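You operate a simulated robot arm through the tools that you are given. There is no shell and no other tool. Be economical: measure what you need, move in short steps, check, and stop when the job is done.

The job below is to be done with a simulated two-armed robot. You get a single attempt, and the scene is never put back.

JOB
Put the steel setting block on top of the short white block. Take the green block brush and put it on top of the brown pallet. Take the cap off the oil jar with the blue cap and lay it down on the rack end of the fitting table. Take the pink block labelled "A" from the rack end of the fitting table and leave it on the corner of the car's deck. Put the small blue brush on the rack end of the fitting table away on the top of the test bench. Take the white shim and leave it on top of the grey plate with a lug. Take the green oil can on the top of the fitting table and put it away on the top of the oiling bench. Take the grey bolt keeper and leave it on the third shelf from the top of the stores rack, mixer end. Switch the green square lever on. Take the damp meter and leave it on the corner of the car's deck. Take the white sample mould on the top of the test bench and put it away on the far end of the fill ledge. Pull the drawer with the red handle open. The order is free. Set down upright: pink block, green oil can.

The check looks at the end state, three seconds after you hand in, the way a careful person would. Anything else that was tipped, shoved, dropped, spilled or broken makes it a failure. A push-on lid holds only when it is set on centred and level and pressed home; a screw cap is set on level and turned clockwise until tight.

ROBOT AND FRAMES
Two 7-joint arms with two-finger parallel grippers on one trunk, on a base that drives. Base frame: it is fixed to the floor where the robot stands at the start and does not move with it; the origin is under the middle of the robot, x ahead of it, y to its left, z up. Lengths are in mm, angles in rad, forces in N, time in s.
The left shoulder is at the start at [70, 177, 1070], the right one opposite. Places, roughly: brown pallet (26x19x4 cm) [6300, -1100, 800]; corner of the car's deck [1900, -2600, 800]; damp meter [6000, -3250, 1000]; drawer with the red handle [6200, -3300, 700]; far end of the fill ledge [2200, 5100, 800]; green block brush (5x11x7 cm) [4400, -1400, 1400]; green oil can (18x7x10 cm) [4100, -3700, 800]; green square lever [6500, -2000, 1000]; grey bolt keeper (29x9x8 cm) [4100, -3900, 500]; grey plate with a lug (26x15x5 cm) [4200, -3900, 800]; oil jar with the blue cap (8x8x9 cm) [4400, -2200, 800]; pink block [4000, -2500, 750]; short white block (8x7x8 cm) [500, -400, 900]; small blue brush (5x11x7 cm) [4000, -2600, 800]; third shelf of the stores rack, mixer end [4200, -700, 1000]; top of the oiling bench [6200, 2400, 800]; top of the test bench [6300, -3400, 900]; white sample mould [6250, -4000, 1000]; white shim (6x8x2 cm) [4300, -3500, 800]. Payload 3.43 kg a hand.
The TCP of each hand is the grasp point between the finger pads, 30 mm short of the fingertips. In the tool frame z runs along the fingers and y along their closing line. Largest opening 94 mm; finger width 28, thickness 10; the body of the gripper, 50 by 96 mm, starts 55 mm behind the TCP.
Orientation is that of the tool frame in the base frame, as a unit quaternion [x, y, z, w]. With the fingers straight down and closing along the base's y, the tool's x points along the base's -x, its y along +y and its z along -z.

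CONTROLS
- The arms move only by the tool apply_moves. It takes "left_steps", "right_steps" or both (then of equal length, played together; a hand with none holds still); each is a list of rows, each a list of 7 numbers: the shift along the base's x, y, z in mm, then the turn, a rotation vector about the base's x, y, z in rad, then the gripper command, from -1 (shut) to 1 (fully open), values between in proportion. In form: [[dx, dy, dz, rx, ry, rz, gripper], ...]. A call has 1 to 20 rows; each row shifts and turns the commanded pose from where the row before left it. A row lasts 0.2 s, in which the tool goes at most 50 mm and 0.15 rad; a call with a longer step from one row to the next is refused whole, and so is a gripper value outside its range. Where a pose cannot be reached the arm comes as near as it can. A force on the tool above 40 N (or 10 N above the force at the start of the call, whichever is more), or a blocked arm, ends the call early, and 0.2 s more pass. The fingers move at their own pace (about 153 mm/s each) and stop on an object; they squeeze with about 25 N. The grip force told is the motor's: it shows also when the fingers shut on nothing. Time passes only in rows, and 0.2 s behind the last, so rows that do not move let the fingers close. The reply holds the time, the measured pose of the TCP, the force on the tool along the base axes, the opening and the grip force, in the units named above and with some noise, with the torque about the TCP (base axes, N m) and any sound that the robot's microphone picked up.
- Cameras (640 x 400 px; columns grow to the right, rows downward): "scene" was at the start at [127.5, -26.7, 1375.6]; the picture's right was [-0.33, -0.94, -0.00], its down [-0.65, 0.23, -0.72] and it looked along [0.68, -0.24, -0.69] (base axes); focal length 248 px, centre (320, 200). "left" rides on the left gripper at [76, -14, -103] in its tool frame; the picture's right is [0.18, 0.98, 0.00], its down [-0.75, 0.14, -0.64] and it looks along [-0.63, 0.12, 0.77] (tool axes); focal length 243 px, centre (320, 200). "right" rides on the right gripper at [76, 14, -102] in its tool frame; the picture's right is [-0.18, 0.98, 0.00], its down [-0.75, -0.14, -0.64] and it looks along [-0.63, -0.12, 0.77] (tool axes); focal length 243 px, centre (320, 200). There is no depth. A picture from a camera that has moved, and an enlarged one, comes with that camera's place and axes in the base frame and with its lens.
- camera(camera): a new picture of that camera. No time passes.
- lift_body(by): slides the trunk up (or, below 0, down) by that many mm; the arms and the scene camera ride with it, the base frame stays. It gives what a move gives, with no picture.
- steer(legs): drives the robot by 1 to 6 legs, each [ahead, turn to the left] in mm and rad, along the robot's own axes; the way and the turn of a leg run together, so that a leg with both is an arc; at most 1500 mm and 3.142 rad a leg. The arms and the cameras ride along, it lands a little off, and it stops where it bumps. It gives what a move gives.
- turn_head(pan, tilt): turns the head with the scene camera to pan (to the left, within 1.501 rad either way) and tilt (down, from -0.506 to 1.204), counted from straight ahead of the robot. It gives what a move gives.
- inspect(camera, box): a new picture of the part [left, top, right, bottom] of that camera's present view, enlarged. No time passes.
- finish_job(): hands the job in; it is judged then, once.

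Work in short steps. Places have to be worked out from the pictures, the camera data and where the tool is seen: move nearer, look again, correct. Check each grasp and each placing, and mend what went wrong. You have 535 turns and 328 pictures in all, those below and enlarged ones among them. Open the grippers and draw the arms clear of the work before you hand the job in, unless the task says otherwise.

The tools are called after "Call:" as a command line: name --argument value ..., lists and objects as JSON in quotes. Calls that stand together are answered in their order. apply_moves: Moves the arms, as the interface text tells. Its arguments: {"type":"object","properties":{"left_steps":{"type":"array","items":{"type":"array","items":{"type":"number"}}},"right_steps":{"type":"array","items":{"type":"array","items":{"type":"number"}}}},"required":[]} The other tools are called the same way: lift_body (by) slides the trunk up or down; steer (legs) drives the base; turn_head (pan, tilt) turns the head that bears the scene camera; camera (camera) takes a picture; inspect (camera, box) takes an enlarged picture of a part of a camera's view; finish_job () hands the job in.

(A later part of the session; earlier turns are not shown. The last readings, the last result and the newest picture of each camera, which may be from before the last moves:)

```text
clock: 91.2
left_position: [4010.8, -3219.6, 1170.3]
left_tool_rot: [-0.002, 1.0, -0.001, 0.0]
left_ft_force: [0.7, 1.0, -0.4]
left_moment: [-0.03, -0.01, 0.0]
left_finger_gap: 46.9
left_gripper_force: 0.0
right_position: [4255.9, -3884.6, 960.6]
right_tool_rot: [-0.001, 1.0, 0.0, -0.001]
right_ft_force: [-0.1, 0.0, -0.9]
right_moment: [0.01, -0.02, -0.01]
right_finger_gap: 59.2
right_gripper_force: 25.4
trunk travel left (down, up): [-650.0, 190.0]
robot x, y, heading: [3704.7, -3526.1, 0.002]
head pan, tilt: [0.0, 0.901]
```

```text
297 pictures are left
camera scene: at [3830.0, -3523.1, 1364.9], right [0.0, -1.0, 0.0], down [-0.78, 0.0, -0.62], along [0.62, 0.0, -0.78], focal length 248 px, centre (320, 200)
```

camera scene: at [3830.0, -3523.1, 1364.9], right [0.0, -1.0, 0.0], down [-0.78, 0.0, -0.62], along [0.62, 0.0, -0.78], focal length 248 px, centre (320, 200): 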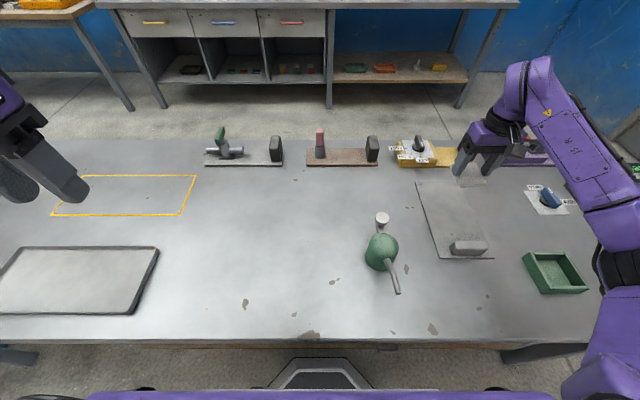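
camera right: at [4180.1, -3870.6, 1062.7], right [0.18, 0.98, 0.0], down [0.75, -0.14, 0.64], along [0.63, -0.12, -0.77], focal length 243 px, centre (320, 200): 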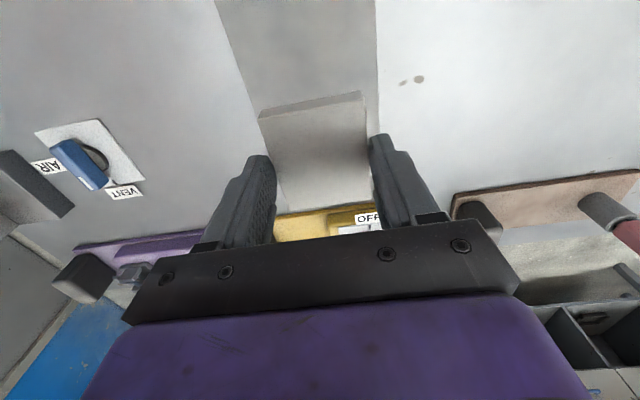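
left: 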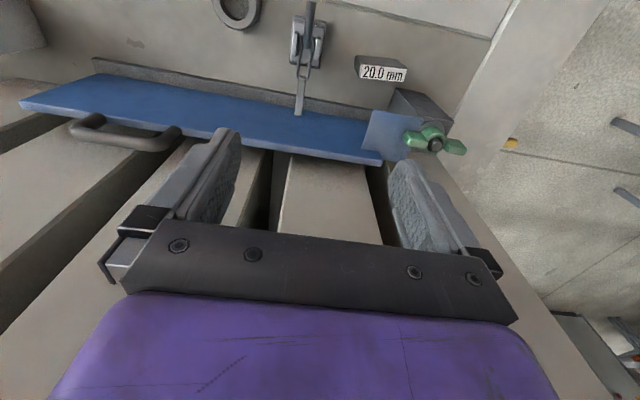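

The plate spans y −3955 to −3826 here; I shift 5 mm right and lower slowly.

Call:
apply_moves --right_steps '[[0, -5, -40, 0, 0, 0, -1], [0, 0, -40, 0, 0, 0, -1], [0, 0, -35, 0, 0, 0, -1], [0, 0, -10, 0, 0, 0, -1], [0, 0, -3, 0, 0, 0, -1], [0, 0, -3, 0, 0, 0, -1], [0, 0, 0, 0, 0, 0, -1]]'

Call:
camera --camera "right"

```text
clock: 92.8
left_position: [4008.7, -3219.4, 1171.0]
left_tool_rot: [-0.002, 1.0, 0.0, 0.0]
left_ft_force: [-0.8, -0.4, -0.2]
left_moment: [-0.02, 0.01, 0.01]
left_finger_gap: 47.3
left_gripper_force: 0.2
right_position: [4253.2, -3888.8, 832.0]
right_tool_rot: [-0.001, 1.0, 0.0, 0.0]
right_ft_force: [3.8, -1.1, 12.7]
right_moment: [0.15, 0.32, -0.02]
right_finger_gap: 59.2
right_gripper_force: 24.4
trunk travel left (down, up): [-650.0, 190.0]
robot x, y, heading: [3705.7, -3523.3, 0.002]
head pan, tilt: [0.0, 0.901]
```

```text
296 pictures are left
camera right: at [4178.3, -3872.9, 933.0], right [0.18, 0.98, 0.0], down [0.75, -0.14, 0.64], along [0.63, -0.12, -0.76], focal length 243 px, centre (320, 200)
```

right: 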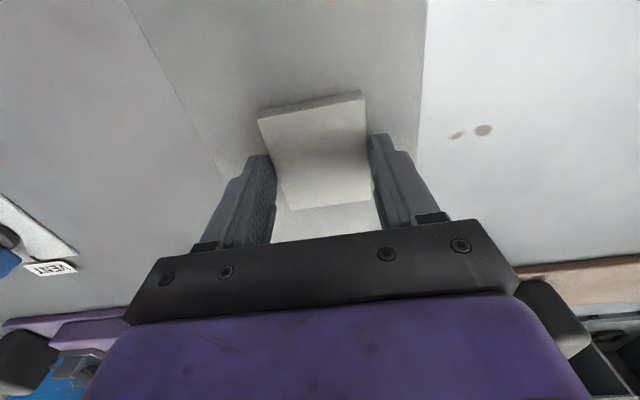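

Contact at 12.7 N with the shim flat on the plate. I release and rise.

Call:
apply_moves --right_steps '[[0, 0, 0, 0, 0, 0, 0.5], [0, 0, 0, 0, 0, 0, 0.7], [0, 0, 0, 0, 0, 0, 0.7], [0, 0, 25, 0, 0, 0, 0.7], [0, 0, 45, 0, 0, 0, 0.7], [0, 0, 45, 0, 0, 0, 0.7], [-10, 0, 45, 0, 0, 0, 0.7]]'

Call:
camera --camera "right"

```text
clock: 94.4
left_position: [4008.9, -3217.7, 1170.8]
left_tool_rot: [-0.002, 1.0, 0.0, 0.0]
left_ft_force: [0.4, -0.2, 1.4]
left_moment: [0.02, -0.02, -0.01]
left_finger_gap: 47.0
left_gripper_force: 0.0
right_position: [4241.4, -3887.3, 990.0]
right_tool_rot: [-0.002, 1.0, 0.0, 0.0]
right_ft_force: [-0.4, 0.8, -0.5]
right_moment: [0.0, -0.04, 0.04]
right_finger_gap: 80.0
right_gripper_force: 0.1
trunk travel left (down, up): [-650.0, 190.0]
robot x, y, heading: [3703.0, -3525.1, 0.001]
head pan, tilt: [0.0, 0.901]
```

```text
295 pictures are left
camera right: at [4166.5, -3873.3, 1091.6], right [0.18, 0.98, 0.0], down [0.75, -0.14, 0.64], along [0.63, -0.12, -0.77], focal length 243 px, centre (320, 200)
```

right: 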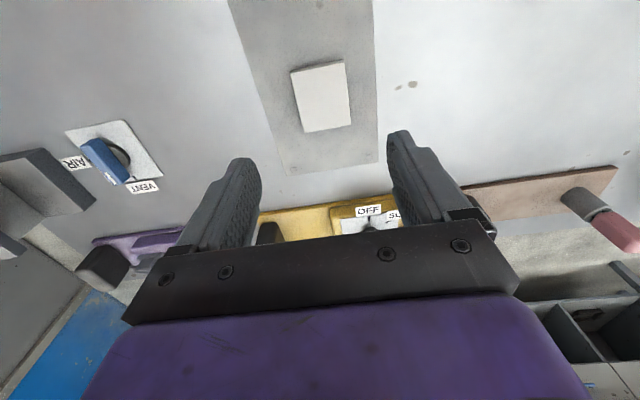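

Shim is on the plate. Next the green oil can: close look.

Call:
inspect --camera "scene" --box '[320, 190, 480, 310]'

```text
3.33 times, centred on (400, 250) of scene
camera zoom: at [3828.1, -3523.1, 1365.0], right [0.0, -1.0, 0.0], down [-0.78, 0.0, -0.62], along [0.62, 0.0, -0.78], focal length 828 px, centre (53, 33)
```

zoom: 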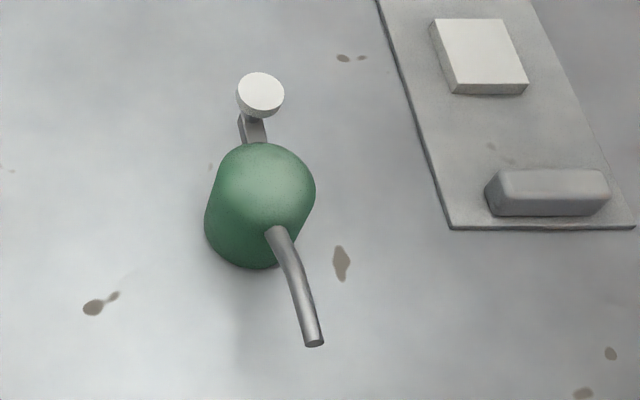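

Can body centre is about [4100, −3675], spout toward me. Before that, the bolt keeper under the table: I tuck the right hand, back off, lower the trunk and look.

Call:
apply_moves --right_steps '[[-45, 10, 10, 0, 0, 0, 0], [-45, 10, 20, 0, 0, 0, 0], [-40, 10, 20, 0, 0, 0, 0], [-40, 10, 25, 0, 0, 0, 0], [-35, 10, 30, 0, 0, 0, 0], [-25, 10, 35, 0, 0, 0, 0], [0, 0, 40, 0, 0, 0, 0]]'

Call:
steer --legs '[[-500, 0], [0, -1.571], [350, 0], [0, 1.571]]'

Call:
lift_body --by -550

Call:
turn_head --pan 0 --tilt 0.35

Call:
camera --camera "scene"

```text
refused: row 2 steps farther than a row can; nothing moved
```

```text
clock: 106.9
left_position: [3513.7, -3587.6, 1169.3]
left_tool_rot: [0.01, 1.0, 0.0, 0.0]
left_ft_force: [0.5, 1.1, -0.1]
left_moment: [0.0, 0.0, -0.03]
left_finger_gap: 46.8
left_gripper_force: 0.0
right_position: [3731.4, -4261.7, 989.7]
right_tool_rot: [0.012, 1.0, 0.001, 0.0]
right_ft_force: [0.7, 0.4, 0.3]
right_moment: [0.0, 0.0, 0.02]
right_finger_gap: 79.9
right_gripper_force: 0.1
trunk travel left (down, up): [-650.0, 190.0]
robot x, y, heading: [3200.0, -3884.4, -0.023]
head pan, tilt: [0.0, 0.901]
```

```text
refused: -550 is not a number from -400 to 400
```

```text
clock: 107.8
left_position: [3514.9, -3587.8, 1171.0]
left_tool_rot: [0.011, 1.0, 0.0, -0.001]
left_ft_force: [0.2, 0.3, 0.1]
left_moment: [0.02, -0.03, -0.04]
left_finger_gap: 47.1
left_gripper_force: 0.2
right_position: [3732.3, -4260.6, 988.2]
right_tool_rot: [0.011, 1.0, 0.0, 0.0]
right_ft_force: [0.7, 0.3, 1.2]
right_moment: [0.0, 0.0, -0.01]
right_finger_gap: 79.7
right_gripper_force: 0.1
trunk travel left (down, up): [-650.0, 190.0]
robot x, y, heading: [3200.5, -3885.7, -0.015]
head pan, tilt: [0.0, 0.351]
```

```text
293 pictures are left
camera scene: at [3343.9, -3887.7, 1412.4], right [-0.02, -1.0, 0.0], down [-0.34, 0.01, -0.94], along [0.94, -0.02, -0.34], focal length 248 px, centre (320, 200)
```

scene: 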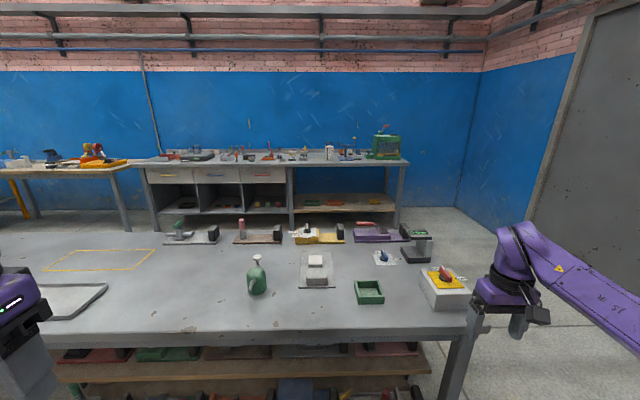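

The tuck was refused but the drive passed clear. I tuck the right hand now.

Call:
apply_moves --right_steps '[[-40, 10, 10, 0, 0, 0, 0], [-40, 10, 20, 0, 0, 0, 0], [-40, 10, 20, 0, 0, 0, 0], [-35, 10, 25, 0, 0, 0, 0], [-35, 10, 30, 0, 0, 0, 0], [-25, 10, 35, 0, 0, 0, 0], [0, 0, 40, 0, 0, 0, 0]]'

Call:
lift_body --by -400

Call:
camera --camera "scene"

```text
clock: 109.4
left_position: [3512.8, -3586.0, 1169.7]
left_tool_rot: [0.009, 1.0, -0.001, 0.0]
left_ft_force: [0.3, 0.0, 0.1]
left_moment: [0.0, 0.02, 0.01]
left_finger_gap: 47.1
left_gripper_force: 0.1
right_position: [3515.3, -4198.1, 1171.6]
right_tool_rot: [0.012, 1.0, 0.0, 0.0]
right_ft_force: [-0.2, 0.8, 0.0]
right_moment: [-0.02, 0.0, -0.01]
right_finger_gap: 47.1
right_gripper_force: 0.1
trunk travel left (down, up): [-650.0, 190.0]
robot x, y, heading: [3201.6, -3887.0, -0.026]
head pan, tilt: [0.0, 0.351]
```

```text
clock: 113.3
left_position: [3514.0, -3587.9, 770.1]
left_tool_rot: [0.011, 1.0, 0.0, 0.0]
left_ft_force: [0.7, 0.3, -0.3]
left_moment: [0.01, -0.01, 0.0]
left_finger_gap: 47.1
left_gripper_force: 0.0
right_position: [3517.3, -4198.9, 770.9]
right_tool_rot: [0.011, 1.0, 0.001, 0.0]
right_ft_force: [0.0, 0.5, -0.4]
right_moment: [-0.01, -0.01, -0.01]
right_finger_gap: 46.9
right_gripper_force: 0.0
trunk travel left (down, up): [-250.0, 590.0]
robot x, y, heading: [3203.6, -3886.5, -0.022]
head pan, tilt: [0.0, 0.351]
```

```text
292 pictures are left
camera scene: at [3343.8, -3887.6, 1012.5], right [-0.02, -1.0, 0.0], down [-0.34, 0.01, -0.94], along [0.94, -0.02, -0.34], focal length 248 px, centre (320, 200)
```

scene: 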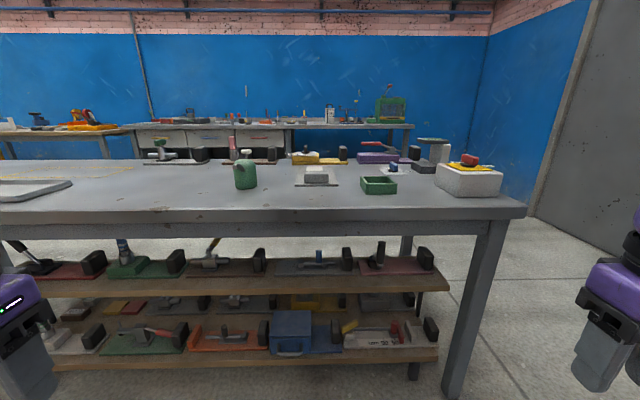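

The grey fixture on the upper under-shelf near y −3900 should be the bolt keeper; I enlarge.

Call:
inspect --camera "scene" --box '[180, 220, 460, 390]'

Call:
lift_body --by -200

Call:
turn_head --pan 0 --tilt 0.25

Call:
inspect --camera "scene" --box '[180, 150, 460, 325]'

```text
2.29 times, centred on (320, 305) of scene
camera zoom: at [3343.8, -3887.6, 1012.5], right [-0.02, -1.0, 0.0], down [-0.34, 0.01, -0.94], along [0.94, -0.02, -0.34], focal length 568 px, centre (320, -40)
```

zoom: 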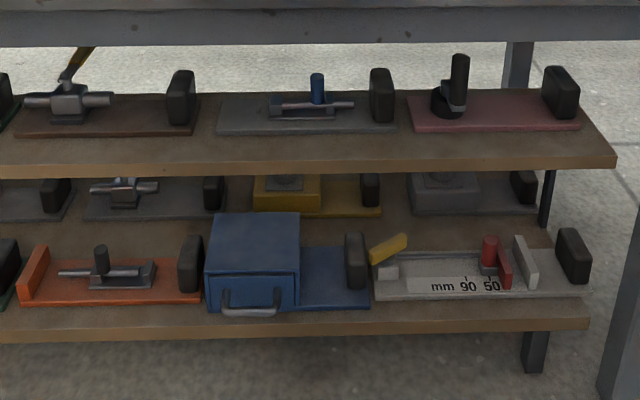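

```text
clock: 115.4
left_position: [3513.2, -3588.2, 570.7]
left_tool_rot: [0.011, 1.0, 0.0, 0.0]
left_ft_force: [0.3, -0.4, 0.5]
left_moment: [-0.01, 0.01, -0.01]
left_finger_gap: 47.1
left_gripper_force: 0.0
right_position: [3517.5, -4199.4, 570.2]
right_tool_rot: [0.011, 1.0, 0.001, -0.001]
right_ft_force: [-0.2, -0.6, -0.4]
right_moment: [0.0, 0.03, 0.04]
right_finger_gap: 47.1
right_gripper_force: 0.1
trunk travel left (down, up): [-50.0, 790.0]
robot x, y, heading: [3201.5, -3885.3, -0.02]
head pan, tilt: [0.0, 0.351]
```

```text
clock: 116.1
left_position: [3513.9, -3587.6, 570.4]
left_tool_rot: [0.01, 1.0, 0.0, 0.0]
left_ft_force: [0.3, 0.2, 0.5]
left_moment: [-0.01, 0.0, 0.04]
left_finger_gap: 46.9
left_gripper_force: 0.0
right_position: [3517.3, -4199.2, 569.8]
right_tool_rot: [0.011, 1.0, 0.001, 0.0]
right_ft_force: [0.1, 0.0, -0.6]
right_moment: [0.0, -0.03, 0.03]
right_finger_gap: 46.9
right_gripper_force: 0.1
trunk travel left (down, up): [-50.0, 790.0]
robot x, y, heading: [3200.5, -3882.3, -0.02]
head pan, tilt: [0.0, 0.25]
```

```text
2.29 times, centred on (320, 238) of scene
camera zoom: at [3344.1, -3887.6, 821.9], right [-0.02, -1.0, 0.0], down [-0.25, 0.01, -0.97], along [0.97, -0.02, -0.25], focal length 568 px, centre (320, 114)
```

zoom: 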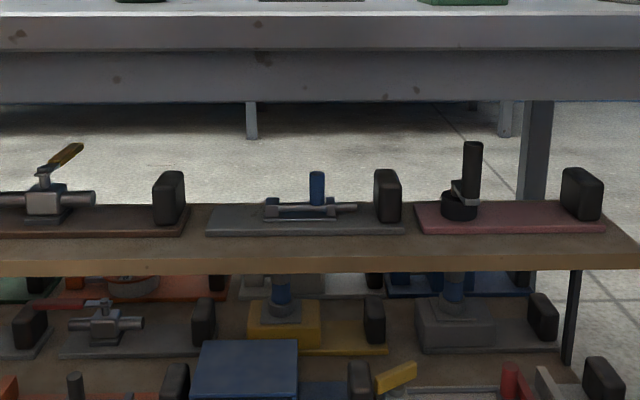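

The keeper (grey base, blue pin, black handle block at its right end) sits near [4111, −3885], z≈475; its handle is near y −4000. I pitch the right hand forward to 25° below horizontal in free space.

Call:
apply_moves --right_steps '[[0, 20, 0, 0, -0.142, 0, 0.5], [0, 25, 0, 0, -0.142, 0, 1], [0, 25, 0, 0, -0.142, 0, 1], [0, 25, 0, 0, -0.142, 0, 1], [0, 25, 0, 0, -0.142, 0, 1], [0, 25, 0, 0, -0.142, 0, 1], [0, 25, 0, 0, -0.142, 0, 1], [0, 25, 0, 0, -0.142, 0, 1], [0, 0, 0, 0, 0, 0, 1]]'

Call:
camera --camera "scene"

```text
clock: 118.1
left_position: [3513.6, -3588.4, 569.1]
left_tool_rot: [0.011, 1.0, 0.0, 0.0]
left_ft_force: [0.5, -0.1, -0.7]
left_moment: [-0.01, 0.02, -0.02]
left_finger_gap: 46.7
left_gripper_force: 0.0
right_position: [3587.9, -4060.1, 590.4]
right_tool_rot: [0.008, 0.842, 0.007, 0.539]
right_ft_force: [0.1, 0.1, -0.9]
right_moment: [0.03, 0.03, -0.01]
right_finger_gap: 93.8
right_gripper_force: 0.1
right hand out of reach, approached as far as the arm can: row 3, 4, 5, 6, 7, 8
trunk travel left (down, up): [-50.0, 790.0]
robot x, y, heading: [3202.5, -3885.5, -0.023]
head pan, tilt: [0.0, 0.25]
```

```text
289 pictures are left
camera scene: at [3344.1, -3887.6, 821.9], right [-0.02, -1.0, 0.0], down [-0.25, 0.01, -0.97], along [0.97, -0.02, -0.25], focal length 248 px, centre (320, 200)
```

scene: 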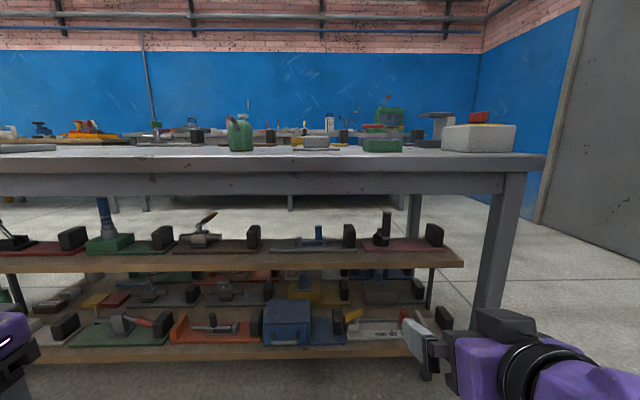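

The hand is pitched (a bit short in this tucked spot). I drive 230 mm ahead and then take the hand's own view.

Call:
steer --legs '[[230, 0.022]]'

Call:
apply_moves --right_steps '[[20, 15, -10, 0, 0, 0, 1], [20, 15, -10, 0, 0, 0, 1], [20, 15, -5, 0, 0, 0, 1], [0, 0, 0, 0, 0, 0, 1]]'

Call:
camera --camera "right"

Call:
camera --camera "scene"

```text
clock: 119.8
left_position: [3734.6, -3582.8, 570.8]
left_tool_rot: [0.0, 1.0, -0.001, 0.0]
left_ft_force: [-0.4, 0.5, -0.3]
left_moment: [-0.04, 0.0, 0.0]
left_finger_gap: 47.2
left_gripper_force: 0.1
right_position: [3818.6, -4054.0, 589.3]
right_tool_rot: [-0.001, 0.843, 0.013, 0.539]
right_ft_force: [-0.8, 0.1, 0.4]
right_moment: [0.01, 0.03, -0.01]
right_finger_gap: 93.9
right_gripper_force: 0.0
trunk travel left (down, up): [-50.0, 790.0]
robot x, y, heading: [3429.6, -3886.5, 0.002]
head pan, tilt: [0.0, 0.25]
```

```text
clock: 120.8
left_position: [3733.7, -3582.3, 570.2]
left_tool_rot: [0.0, 1.0, -0.001, 0.001]
left_ft_force: [0.2, 0.0, -0.9]
left_moment: [0.0, -0.01, -0.07]
left_finger_gap: 47.0
left_gripper_force: 0.1
right_position: [3881.0, -4009.1, 565.2]
right_tool_rot: [-0.001, 0.843, 0.012, 0.538]
right_ft_force: [-0.5, 0.2, 1.0]
right_moment: [0.01, 0.01, -0.02]
right_finger_gap: 94.0
right_gripper_force: 0.0
trunk travel left (down, up): [-50.0, 790.0]
robot x, y, heading: [3429.8, -3886.9, -0.001]
head pan, tilt: [0.0, 0.25]
```

```text
288 pictures are left
camera right: at [3756.3, -3996.7, 539.2], right [0.06, 0.98, 0.19], down [-0.26, -0.16, 0.95], along [0.96, -0.11, 0.25], focal length 243 px, centre (320, 200)
```

right: 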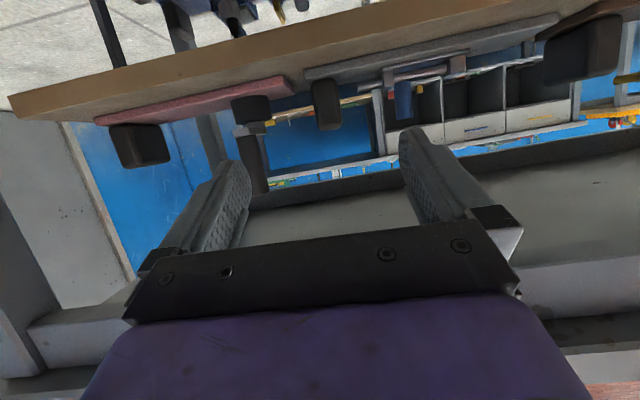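

```text
287 pictures are left
camera scene: at [3571.3, -3887.0, 821.9], right [0.0, -1.0, 0.0], down [-0.25, 0.0, -0.97], along [0.97, 0.0, -0.25], focal length 248 px, centre (320, 200)
```

scene: 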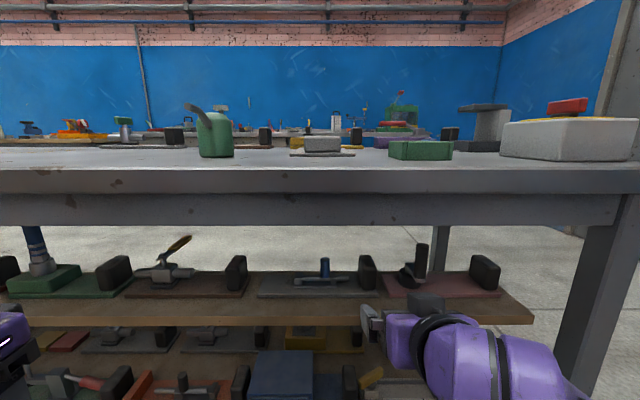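

Handle block measured near [4107, −4002], z 472–537, 40 mm wide. I advance under the table edge to just short of it.

Call:
apply_moves --right_steps '[[30, 2, -4, 0, 0, 0, 0.6], [35, 2, -6, 0, 0, 0, 0.6], [35, 2, -8, 0, 0, 0, 0.6], [30, 2, -8, 0, 0, 0, 0.6], [20, 0, -5, 0, 0, 0, 0.6], [0, 0, 0, 0, 0, 0, 0.6]]'

Call:
camera --camera "right"

Call:
inspect --camera "scene" --box '[240, 200, 480, 350]'

```text
clock: 122.2
left_position: [3734.9, -3584.1, 572.0]
left_tool_rot: [0.0, 1.0, 0.0, 0.0]
left_ft_force: [0.2, -0.2, -0.5]
left_moment: [0.0, 0.0, 0.0]
left_finger_gap: 47.1
left_gripper_force: 0.0
right_position: [4015.7, -3987.5, 542.1]
right_tool_rot: [-0.001, 0.844, 0.008, 0.536]
right_ft_force: [0.2, 0.0, -0.1]
right_moment: [0.02, 0.0, -0.03]
right_finger_gap: 75.5
right_gripper_force: 0.0
right hand out of reach, approached as far as the arm can: row 4, 5
trunk travel left (down, up): [-50.0, 790.0]
robot x, y, heading: [3427.4, -3891.8, 0.002]
head pan, tilt: [0.0, 0.25]
```

```text
286 pictures are left
camera right: at [3891.9, -3974.7, 516.0], right [0.07, 0.98, 0.18], down [-0.26, -0.16, 0.95], along [0.96, -0.11, 0.25], focal length 243 px, centre (320, 200)
```

right: 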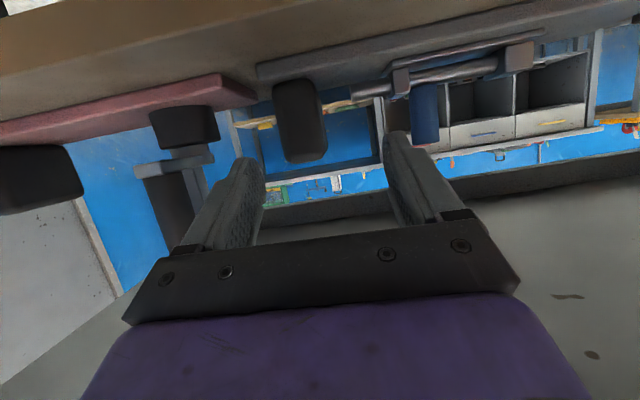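

```text
2.67 times, centred on (360, 275) of scene
camera zoom: at [3571.3, -3887.0, 821.9], right [0.0, -1.0, 0.0], down [-0.25, 0.0, -0.97], along [0.97, 0.0, -0.25], focal length 663 px, centre (213, 0)
```

zoom: 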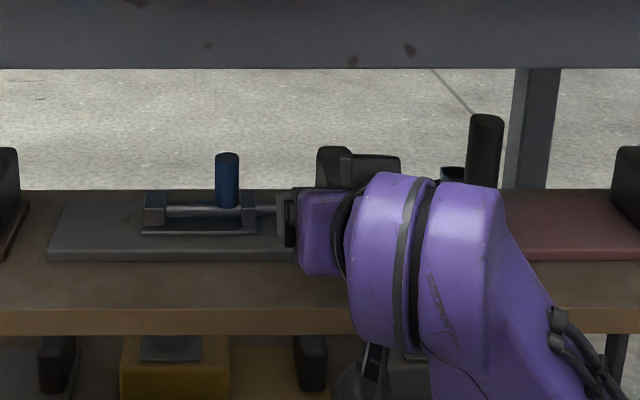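

Reach ends here; I drive 60 mm closer and correct y to −4004.

Call:
steer --legs '[[50, 0]]'

Call:
apply_moves --right_steps '[[-10, -3, 0, 0, 0, 0, 0.6], [0, 0, 0, 0, 0, 0, 0.6]]'

Call:
camera --camera "right"

```text
clock: 123.1
left_position: [3784.1, -3583.9, 570.0]
left_tool_rot: [0.0, 1.0, 0.0, -0.001]
left_ft_force: [0.0, 0.1, -0.5]
left_moment: [0.06, 0.01, -0.01]
left_finger_gap: 47.0
left_gripper_force: 0.2
right_position: [4065.0, -3988.8, 543.0]
right_tool_rot: [-0.002, 0.843, 0.009, 0.537]
right_ft_force: [0.0, 0.0, -1.5]
right_moment: [0.04, -0.01, -0.03]
right_finger_gap: 75.2
right_gripper_force: 0.1
trunk travel left (down, up): [-50.0, 790.0]
robot x, y, heading: [3474.5, -3885.0, 0.001]
head pan, tilt: [0.0, 0.25]
```

```text
clock: 123.7
left_position: [3783.2, -3583.7, 569.7]
left_tool_rot: [0.0, 1.0, 0.0, 0.0]
left_ft_force: [0.7, 0.6, -0.2]
left_moment: [-0.05, 0.0, -0.01]
left_finger_gap: 47.0
left_gripper_force: 0.0
right_position: [4055.4, -3990.8, 541.4]
right_tool_rot: [-0.002, 0.844, 0.008, 0.536]
right_ft_force: [1.0, 0.7, 0.2]
right_moment: [-0.02, 0.01, -0.01]
right_finger_gap: 75.0
right_gripper_force: 0.1
trunk travel left (down, up): [-50.0, 790.0]
robot x, y, heading: [3481.3, -3886.6, -0.003]
head pan, tilt: [0.0, 0.25]
```

```text
284 pictures are left
camera right: at [3930.5, -3977.5, 515.9], right [0.07, 0.98, 0.18], down [-0.26, -0.16, 0.95], along [0.96, -0.11, 0.24], focal length 243 px, centre (320, 200)
```

right: 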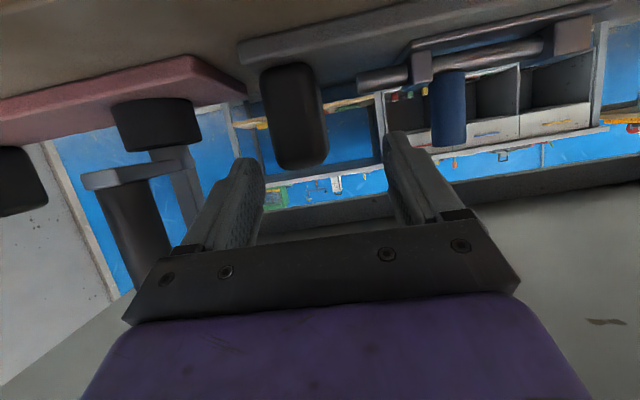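

Handle is 16 mm to the right of the hand's middle. I correct, then push forward around it.

Call:
apply_moves --right_steps '[[0, -10, 0, 0, 0, 0, 0.6], [0, -6, -2, 0, 0, 0, 0.6], [12, 0, -3, 0, 0, 0, 0.6], [12, 0, -3, 0, 0, 0, 0.6], [12, 0, -2, 0, 0, 0, 0.6], [0, 0, 0, 0, 0, 0, 0.6]]'

Call:
camera --camera "right"

```text
clock: 125.1
left_position: [3784.1, -3583.4, 571.5]
left_tool_rot: [0.0, 1.0, 0.0, -0.001]
left_ft_force: [0.0, -0.7, 0.3]
left_moment: [-0.01, 0.0, -0.02]
left_finger_gap: 47.0
left_gripper_force: 0.1
right_position: [4072.4, -3986.1, 541.7]
right_tool_rot: [-0.002, 0.844, 0.004, 0.536]
right_ft_force: [-0.2, 0.7, 0.2]
right_moment: [0.04, 0.0, -0.05]
right_finger_gap: 74.9
right_gripper_force: 0.0
right hand out of reach, approached as far as the arm can: row 2, 3, 4, 5
trunk travel left (down, up): [-50.0, 790.0]
robot x, y, heading: [3476.7, -3887.3, -0.0]
head pan, tilt: [0.0, 0.25]
```

```text
283 pictures are left
camera right: at [3948.2, -3973.3, 516.4], right [0.07, 0.98, 0.17], down [-0.26, -0.15, 0.95], along [0.96, -0.11, 0.24], focal length 243 px, centre (320, 200)
```

right: 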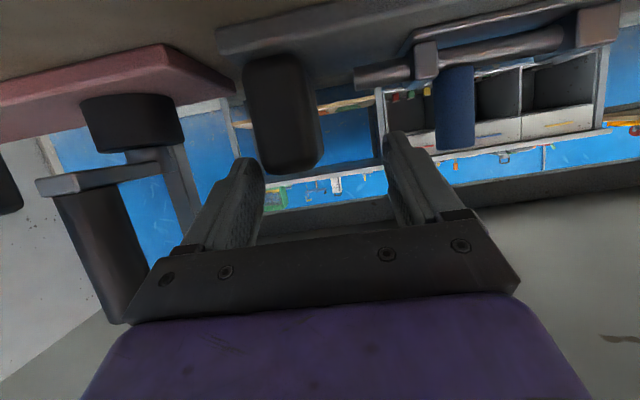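

Still extension-limited, so I pull back 30 mm, then drive closer.

Call:
apply_moves --right_steps '[[-30, 0, 0, 0, 0, 0, 0.6], [-30, 0, 0, 0, 0, 0, 0.6], [-10, 0, 0, 0, 0, 0, 0.6], [0, 0, 0, 0, 0, 0, 0.6]]'

Call:
steer --legs '[[60, 0]]'

```text
clock: 126.1
left_position: [3782.6, -3582.3, 571.2]
left_tool_rot: [0.0, 1.0, 0.0, -0.001]
left_ft_force: [-0.2, 0.5, 0.1]
left_moment: [0.0, 0.01, 0.03]
left_finger_gap: 47.1
left_gripper_force: 0.1
right_position: [4000.4, -3984.8, 541.4]
right_tool_rot: [-0.002, 0.844, 0.008, 0.537]
right_ft_force: [0.5, 0.1, 1.1]
right_moment: [0.01, 0.03, -0.02]
right_finger_gap: 75.1
right_gripper_force: 0.0
trunk travel left (down, up): [-50.0, 790.0]
robot x, y, heading: [3477.9, -3888.7, -0.001]
head pan, tilt: [0.0, 0.25]
```

```text
clock: 127.1
left_position: [3842.4, -3583.0, 571.1]
left_tool_rot: [-0.001, 1.0, -0.001, -0.001]
left_ft_force: [0.6, 0.1, 0.1]
left_moment: [-0.01, 0.01, -0.03]
left_finger_gap: 47.0
left_gripper_force: 0.0
right_position: [4060.7, -3985.4, 542.2]
right_tool_rot: [-0.002, 0.844, 0.008, 0.537]
right_ft_force: [0.6, 0.0, 0.6]
right_moment: [0.0, 0.04, 0.01]
right_finger_gap: 75.3
right_gripper_force: 0.0
trunk travel left (down, up): [-50.0, 790.0]
robot x, y, heading: [3536.6, -3887.8, 0.002]
head pan, tilt: [0.0, 0.25]
```

Now y −21, then forward to x≈4097 with z≈531.

Call:
apply_moves --right_steps '[[0, -11, 0, 0, 0, 0, 0.6], [0, -10, -3, 0, 0, 0, 0.6], [12, 0, -3, 0, 0, 0, 0.6], [12, 0, -3, 0, 0, 0, 0.6], [0, 0, 0, 0, 0, 0, 0.6]]'

Call:
camera --camera "right"

```text
clock: 128.3
left_position: [3842.9, -3582.5, 570.3]
left_tool_rot: [0.0, 1.0, 0.0, 0.0]
left_ft_force: [-1.0, 0.5, -0.3]
left_moment: [0.0, 0.01, 0.01]
left_finger_gap: 47.0
left_gripper_force: 0.1
right_position: [4084.1, -4003.9, 532.8]
right_tool_rot: [-0.001, 0.843, 0.008, 0.537]
right_ft_force: [0.7, -0.3, -0.7]
right_moment: [-0.01, 0.03, -0.01]
right_finger_gap: 75.3
right_gripper_force: 0.0
trunk travel left (down, up): [-50.0, 790.0]
robot x, y, heading: [3534.9, -3885.0, -0.002]
head pan, tilt: [0.0, 0.25]
```

```text
282 pictures are left
camera right: at [3960.2, -3992.4, 507.7], right [0.07, 0.98, 0.18], down [-0.26, -0.16, 0.95], along [0.96, -0.11, 0.24], focal length 243 px, centre (320, 200)
```

right: 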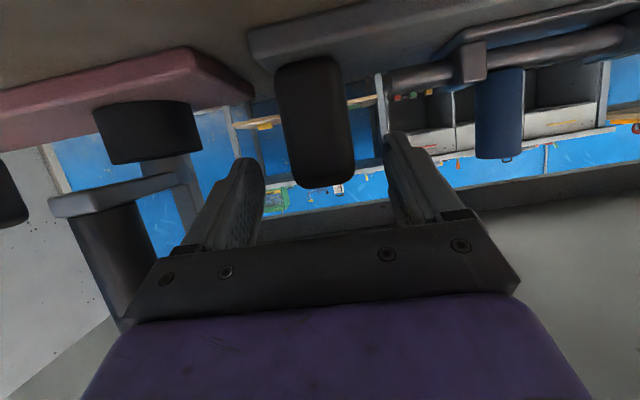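

Well centred now. I go 14 mm further and 8 mm lower, then close.

Call:
apply_moves --right_steps '[[7, 0, -4, 0, 0, 0, 0.6], [7, 0, -4, 0, 0, 0, 0.6], [0, 0, 0, 0, 0, 0, 0.6], [0, 0, 0, 0, 0, 0, -1], [0, 0, 0, 0, 0, 0, -1], [0, 0, 0, 0, 0, 0, -1], [0, 0, 0, 0, 0, 0, -1]]'

Call:
camera --camera "right"

```text
clock: 129.9
left_position: [3842.6, -3582.8, 570.8]
left_tool_rot: [0.0, 1.0, -0.001, 0.001]
left_ft_force: [0.2, -0.3, -0.7]
left_moment: [0.0, 0.02, 0.0]
left_finger_gap: 46.9
left_gripper_force: 0.1
right_position: [4097.5, -4004.2, 525.4]
right_tool_rot: [-0.003, 0.844, 0.006, 0.536]
right_ft_force: [0.1, 1.4, 0.3]
right_moment: [-0.04, 0.12, -0.05]
right_finger_gap: 38.2
right_gripper_force: 24.6
trunk travel left (down, up): [-50.0, 790.0]
robot x, y, heading: [3533.9, -3888.0, -0.003]
head pan, tilt: [0.0, 0.25]
```

```text
281 pictures are left
camera right: at [3973.3, -3991.6, 500.2], right [0.07, 0.98, 0.17], down [-0.26, -0.15, 0.95], along [0.96, -0.11, 0.24], focal length 243 px, centre (320, 200)
```

right: 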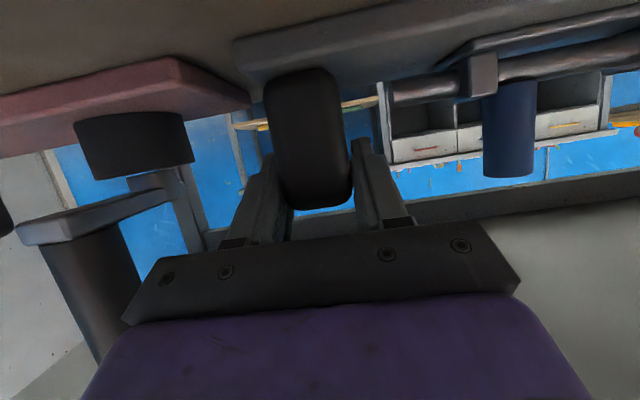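

Gripped at 38 mm. I lift 20 mm to test weight and tilt.

Call:
apply_moves --right_steps '[[0, 0, 6, 0, 0, 0, -1], [0, 0, 8, 0, 0, 0, -1], [0, 0, 8, 0, 0, 0, -1], [0, 0, 0, 0, 0, 0, -1]]'

Call:
camera --camera "scene"

```text
clock: 130.9
left_position: [3842.4, -3582.8, 569.4]
left_tool_rot: [0.0, 1.0, 0.0, 0.0]
left_ft_force: [0.1, -0.7, 0.3]
left_moment: [0.01, 0.02, 0.0]
left_finger_gap: 46.8
left_gripper_force: 0.1
right_position: [4098.2, -4005.7, 547.8]
right_tool_rot: [-0.001, 0.844, 0.007, 0.537]
right_ft_force: [0.1, -0.1, -3.9]
right_moment: [-0.39, 0.04, 0.0]
right_finger_gap: 38.2
right_gripper_force: 25.2
trunk travel left (down, up): [-50.0, 790.0]
robot x, y, heading: [3538.9, -3885.8, 0.0]
head pan, tilt: [0.0, 0.25]
```

```text
280 pictures are left
camera scene: at [3679.6, -3887.0, 821.8], right [0.0, -1.0, 0.0], down [-0.25, 0.0, -0.97], along [0.97, 0.0, -0.25], focal length 248 px, centre (320, 200)
```

scene: 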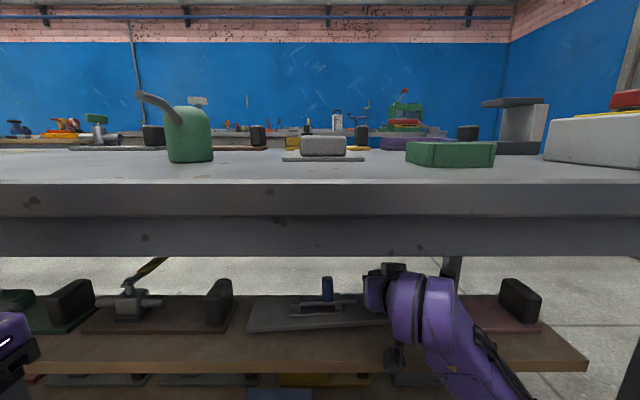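

Light (0.4 kg) and level. I lift 15 mm more and drive straight back out.

Call:
apply_moves --right_steps '[[0, 0, 8, 0, 0, 0, -1], [0, 0, 8, 0, 0, 0, -1], [-20, 0, 0, 0, 0, 0, -1], [-30, 0, 0, 0, 0, 0, -1], [-30, 0, 0, 0, 0, 0, -1]]'

Call:
steer --legs '[[-350, 0]]'

Call:
camera --camera "scene"

```text
clock: 132.1
left_position: [3842.4, -3583.9, 570.5]
left_tool_rot: [0.001, 1.0, 0.0, 0.0]
left_ft_force: [0.7, 0.0, -0.4]
left_moment: [-0.02, -0.01, 0.0]
left_finger_gap: 47.1
left_gripper_force: 0.1
right_position: [4019.4, -4004.6, 564.1]
right_tool_rot: [-0.002, 0.844, 0.008, 0.536]
right_ft_force: [1.0, 0.0, -3.9]
right_moment: [-0.36, 0.0, -0.01]
right_finger_gap: 38.1
right_gripper_force: 24.9
trunk travel left (down, up): [-50.0, 790.0]
robot x, y, heading: [3534.4, -3886.9, 0.002]
head pan, tilt: [0.0, 0.25]
```

```text
clock: 134.4
left_position: [3495.1, -3582.3, 570.0]
left_tool_rot: [-0.002, 1.0, 0.0, 0.001]
left_ft_force: [-0.3, 0.5, 0.5]
left_moment: [-0.02, 0.0, 0.0]
left_finger_gap: 47.4
left_gripper_force: 0.0
right_position: [3673.5, -4002.9, 563.7]
right_tool_rot: [-0.002, 0.844, 0.008, 0.536]
right_ft_force: [0.6, 0.0, -3.9]
right_moment: [-0.36, 0.06, 0.0]
right_finger_gap: 38.1
right_gripper_force: 25.2
trunk travel left (down, up): [-50.0, 790.0]
robot x, y, heading: [3189.8, -3887.7, -0.001]
head pan, tilt: [0.0, 0.25]
```

```text
279 pictures are left
camera scene: at [3332.7, -3887.1, 821.8], right [0.0, -1.0, 0.0], down [-0.25, 0.0, -0.97], along [0.97, 0.0, -0.25], focal length 248 px, centre (320, 200)
```

scene: 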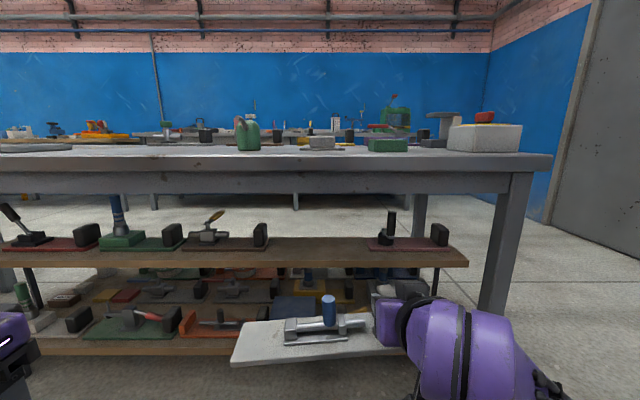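

Keeper is out and held. I raise the trunk again.

Call:
lift_body --by 400

Call:
lift_body --by 200

Call:
apply_moves --right_steps '[[0, -40, 0, 0, 0, 0, -1], [0, -45, 0, 0, 0, 0, -1], [0, -45, 0, 0, 0, 0, -1], [0, -45, 0, 0, 0, 0, -1], [0, -40, 0, 0, 0, 0, -1], [0, 0, 0, 0, 0, 0, -1]]'

Call:
turn_head --pan 0 --tilt 0.6

Call:
camera --camera "scene"

```text
clock: 138.2
left_position: [3495.4, -3583.4, 970.8]
left_tool_rot: [-0.001, 1.0, -0.001, 0.001]
left_ft_force: [0.2, 0.6, 0.2]
left_moment: [-0.01, -0.01, -0.01]
left_finger_gap: 46.8
left_gripper_force: 0.1
right_position: [3672.6, -4004.5, 963.2]
right_tool_rot: [-0.003, 0.844, 0.009, 0.536]
right_ft_force: [0.0, 0.4, -4.1]
right_moment: [-0.34, 0.05, 0.01]
right_finger_gap: 38.2
right_gripper_force: 24.7
trunk travel left (down, up): [-450.0, 390.0]
robot x, y, heading: [3189.7, -3891.8, 0.005]
head pan, tilt: [0.0, 0.25]
```

```text
clock: 140.4
left_position: [3496.3, -3582.5, 1169.2]
left_tool_rot: [-0.001, 1.0, 0.0, 0.0]
left_ft_force: [0.2, -0.2, -0.4]
left_moment: [0.0, 0.03, 0.0]
left_finger_gap: 46.8
left_gripper_force: 0.1
right_position: [3675.3, -4004.6, 1162.6]
right_tool_rot: [-0.003, 0.844, 0.009, 0.536]
right_ft_force: [0.2, 1.2, -3.8]
right_moment: [-0.34, 0.05, -0.03]
right_finger_gap: 38.5
right_gripper_force: 25.1
trunk travel left (down, up): [-650.0, 190.0]
robot x, y, heading: [3190.3, -3885.9, -0.001]
head pan, tilt: [0.0, 0.25]
```

```text
clock: 141.8
left_position: [3495.5, -3583.4, 1169.8]
left_tool_rot: [-0.001, 1.0, 0.0, 0.0]
left_ft_force: [0.2, -0.8, 0.3]
left_moment: [-0.02, 0.04, 0.0]
left_finger_gap: 47.0
left_gripper_force: 0.0
right_position: [3667.4, -4065.7, 1212.3]
right_tool_rot: [-0.002, 0.845, 0.003, 0.534]
right_ft_force: [-0.4, -0.3, -3.4]
right_moment: [-0.36, 0.06, 0.0]
right_finger_gap: 38.3
right_gripper_force: 25.0
right hand out of reach, approached as far as the arm can: row 2, 3, 4, 5
trunk travel left (down, up): [-650.0, 190.0]
robot x, y, heading: [3191.6, -3888.3, -0.004]
head pan, tilt: [0.0, 0.25]
```

```text
clock: 142.6
left_position: [3495.8, -3582.1, 1170.8]
left_tool_rot: [-0.002, 1.0, 0.001, 0.0]
left_ft_force: [0.5, -0.1, 0.1]
left_moment: [0.03, 0.0, -0.01]
left_finger_gap: 46.9
left_gripper_force: 0.1
right_position: [3665.8, -4064.7, 1211.2]
right_tool_rot: [-0.001, 0.846, 0.003, 0.534]
right_ft_force: [-0.2, -0.8, -4.2]
right_moment: [-0.35, 0.05, 0.0]
right_finger_gap: 38.1
right_gripper_force: 24.8
trunk travel left (down, up): [-650.0, 190.0]
robot x, y, heading: [3187.0, -3888.8, 0.001]
head pan, tilt: [0.0, 0.6]
```

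```text
278 pictures are left
camera scene: at [3328.0, -3887.1, 1389.7], right [0.0, -1.0, 0.0], down [-0.56, 0.0, -0.83], along [0.83, 0.0, -0.56], focal length 248 px, centre (320, 200)
```

scene: 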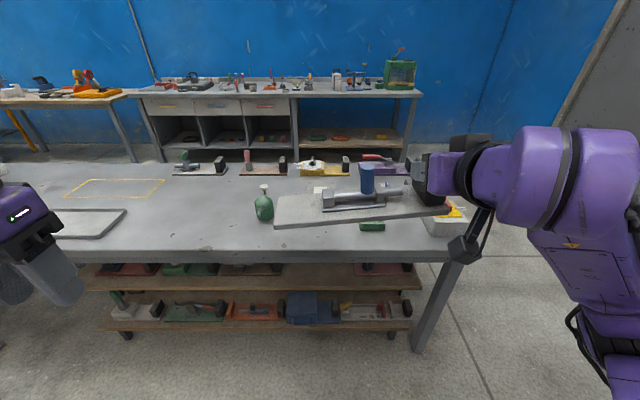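

The current lateral position suits the can for the left hand (keeper stays clear above). I drive ahead to x≈3700.

Call:
steer --legs '[[505, 0]]'

Call:
apply_moves --left_steps '[[10, -15, -20, 0, 0, 0, 0.5], [15, -15, -40, 0, 0, 0, 1], [15, -15, -40, 0, 0, 0, 1], [20, -15, -40, 0, 0, 0, 1], [20, -15, -40, 0, 0, 0, 1], [20, -10, -20, 0, 0, 0, 1], [0, 0, 0, 0, 0, 0, 1]]'

Call:
camera --camera "left"

```text
clock: 145.5
left_position: [3997.4, -3584.4, 1170.0]
left_tool_rot: [0.0, 1.0, 0.0, 0.0]
left_ft_force: [-0.8, -0.7, -0.3]
left_moment: [0.0, 0.01, -0.01]
left_finger_gap: 47.1
left_gripper_force: 0.0
right_position: [4165.9, -4066.8, 1212.5]
right_tool_rot: [0.001, 0.845, 0.002, 0.535]
right_ft_force: [0.2, 0.0, -4.1]
right_moment: [-0.35, 0.04, 0.0]
right_finger_gap: 38.3
right_gripper_force: 24.7
trunk travel left (down, up): [-650.0, 190.0]
robot x, y, heading: [3693.2, -3887.6, -0.004]
head pan, tilt: [0.0, 0.6]
```

```text
clock: 147.1
left_position: [4097.7, -3668.5, 969.1]
left_tool_rot: [0.0, 1.0, -0.001, 0.001]
left_ft_force: [0.2, 0.6, -1.0]
left_moment: [0.01, 0.01, -0.04]
left_finger_gap: 93.6
left_gripper_force: 0.1
right_position: [4166.0, -4065.8, 1211.8]
right_tool_rot: [0.0, 0.845, 0.002, 0.535]
right_ft_force: [0.7, -0.5, -2.9]
right_moment: [-0.36, 0.08, -0.01]
right_finger_gap: 38.2
right_gripper_force: 24.9
trunk travel left (down, up): [-650.0, 190.0]
robot x, y, heading: [3690.5, -3890.2, -0.002]
head pan, tilt: [0.0, 0.6]
```

```text
277 pictures are left
camera left: at [4021.9, -3682.7, 1071.3], right [-0.18, 0.98, 0.0], down [0.75, 0.14, 0.64], along [0.63, 0.12, -0.77], focal length 243 px, centre (320, 200)
```

left: 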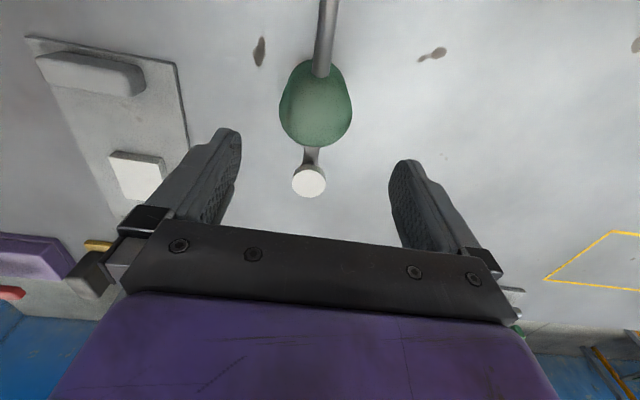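

Can centre reads [4100, −3672], about 68 mm wide, dome top ~868. I descend to z≈828 and grip.

Call:
apply_moves --left_steps '[[2, -3, -35, 0, 0, 0, 1], [0, 0, -40, 0, 0, 0, 1], [0, 0, -35, 0, 0, 0, 1], [0, 0, -20, 0, 0, 0, 1], [0, 0, -11, 0, 0, 0, 1], [0, 0, 0, 0, 0, 0, 1]]'

Call:
camera --camera "left"

```text
clock: 148.5
left_position: [4099.6, -3670.4, 828.2]
left_tool_rot: [0.0, 1.0, 0.0, 0.001]
left_ft_force: [-0.2, 1.4, 0.4]
left_moment: [0.02, -0.02, 0.03]
left_finger_gap: 93.9
left_gripper_force: 0.1
right_position: [4167.0, -4066.2, 1212.3]
right_tool_rot: [0.0, 0.845, 0.002, 0.534]
right_ft_force: [-0.2, 0.1, -3.9]
right_moment: [-0.33, 0.05, -0.02]
right_finger_gap: 38.2
right_gripper_force: 24.8
trunk travel left (down, up): [-650.0, 190.0]
robot x, y, heading: [3687.8, -3887.2, -0.001]
head pan, tilt: [0.0, 0.6]
```

```text
276 pictures are left
camera left: at [4024.2, -3686.4, 929.7], right [-0.18, 0.98, 0.0], down [0.75, 0.14, 0.64], along [0.63, 0.12, -0.77], focal length 243 px, centre (320, 200)
```

left: 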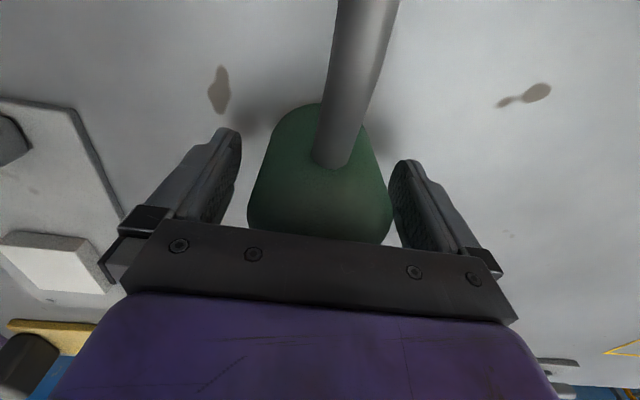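

Fingers straddle the can evenly. I close and lift a little.

Call:
apply_moves --left_steps '[[0, 0, 0, 0, 0, 0, 0.5], [0, 0, 0, 0, 0, 0, -1], [0, 0, 0, 0, 0, 0, -1], [0, 0, 0, 0, 0, 0, -1], [0, 0, 20, 0, 0, 0, -1], [0, 0, 40, 0, 0, 0, -1], [0, 0, 0, 0, 0, 0, -1]]'

Call:
camera --camera "left"

```text
clock: 150.1
left_position: [4100.5, -3671.7, 888.2]
left_tool_rot: [0.0, 1.0, 0.0, -0.001]
left_ft_force: [0.7, -1.0, -3.1]
left_moment: [0.01, 0.03, -0.02]
left_finger_gap: 70.2
left_gripper_force: 24.4
right_position: [4168.2, -4066.2, 1211.2]
right_tool_rot: [-0.001, 0.846, 0.002, 0.534]
right_ft_force: [0.2, 0.0, -4.2]
right_moment: [-0.33, 0.05, -0.02]
right_finger_gap: 38.4
right_gripper_force: 24.5
trunk travel left (down, up): [-650.0, 190.0]
robot x, y, heading: [3692.1, -3888.0, 0.002]
head pan, tilt: [0.0, 0.6]
```

```text
275 pictures are left
camera left: at [4025.3, -3686.6, 989.8], right [-0.18, 0.98, 0.0], down [0.76, 0.14, 0.64], along [0.63, 0.12, -0.77], focal length 243 px, centre (320, 200)
```

left: 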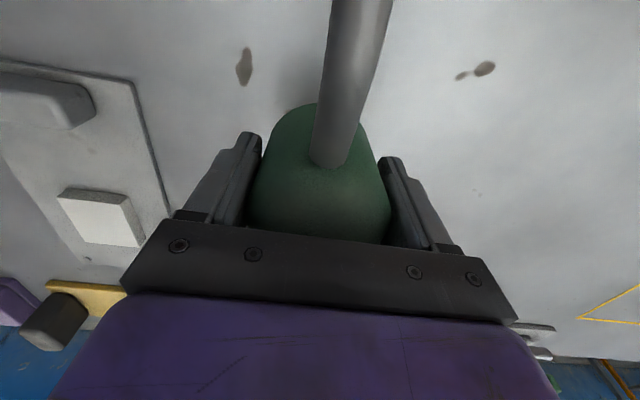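

Can is held. I raise and tuck the left hand, then back off and drive up the aisle toward the stores rack.

Call:
apply_moves --left_steps '[[0, 0, 40, 0, 0, 0, -1], [0, 0, 45, 0, 0, 0, -1], [0, 15, 45, 0, 0, 0, -1], [-15, 15, 45, 0, 0, 0, -1], [-15, 15, 35, 0, 0, 0, -1], [-15, 15, 30, 0, 0, 0, -1], [0, 0, 0, 0, 0, 0, -1]]'

Call:
steer --legs '[[-560, 0], [0, 1.571]]'

Call:
turn_head --pan 0 --tilt 0.4

Call:
camera --camera "scene"

```text
clock: 151.7
left_position: [4054.5, -3611.2, 1130.1]
left_tool_rot: [-0.001, 1.0, 0.001, 0.0]
left_ft_force: [1.0, -0.8, -3.0]
left_moment: [0.0, 0.07, -0.01]
left_finger_gap: 69.9
left_gripper_force: 25.2
right_position: [4166.1, -4066.9, 1211.1]
right_tool_rot: [0.0, 0.846, 0.003, 0.533]
right_ft_force: [0.1, -0.1, -3.8]
right_moment: [-0.31, 0.05, 0.02]
right_finger_gap: 38.4
right_gripper_force: 25.6
trunk travel left (down, up): [-650.0, 190.0]
robot x, y, heading: [3690.0, -3886.7, -0.007]
head pan, tilt: [0.0, 0.6]
```

```text
clock: 158.7
left_position: [2865.3, -3517.9, 1129.4]
left_tool_rot: [-0.698, 0.716, 0.0, 0.0]
left_ft_force: [1.0, -0.7, -3.0]
left_moment: [-0.02, 0.0, -0.01]
left_finger_gap: 70.1
left_gripper_force: 25.4
right_position: [3323.6, -3416.6, 1211.4]
right_tool_rot: [-0.589, 0.606, 0.373, 0.382]
right_ft_force: [0.6, -0.5, -3.1]
right_moment: [-0.07, -0.35, 0.02]
right_finger_gap: 38.5
right_gripper_force: 25.1
trunk travel left (down, up): [-650.0, 190.0]
robot x, y, heading: [3131.1, -3889.6, 1.545]
head pan, tilt: [0.0, 0.6]
```

```text
clock: 159.4
left_position: [2865.4, -3517.7, 1130.4]
left_tool_rot: [-0.698, 0.716, -0.001, 0.0]
left_ft_force: [1.3, 0.8, -2.4]
left_moment: [-0.04, -0.01, -0.01]
left_finger_gap: 69.9
left_gripper_force: 24.8
right_position: [3325.1, -3415.4, 1210.9]
right_tool_rot: [-0.59, 0.605, 0.374, 0.382]
right_ft_force: [1.2, -0.5, -4.0]
right_moment: [-0.06, -0.33, 0.0]
right_finger_gap: 38.4
right_gripper_force: 24.7
trunk travel left (down, up): [-650.0, 190.0]
robot x, y, heading: [3131.4, -3888.3, 1.549]
head pan, tilt: [0.0, 0.4]
```

```text
274 pictures are left
camera scene: at [3136.9, -3743.6, 1407.8], right [1.0, -0.03, 0.0], down [-0.01, -0.39, -0.92], along [0.03, 0.92, -0.39], focal length 248 px, centre (320, 200)
```

scene: 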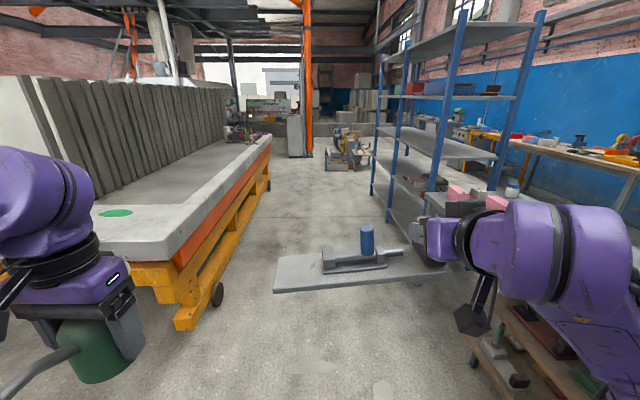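

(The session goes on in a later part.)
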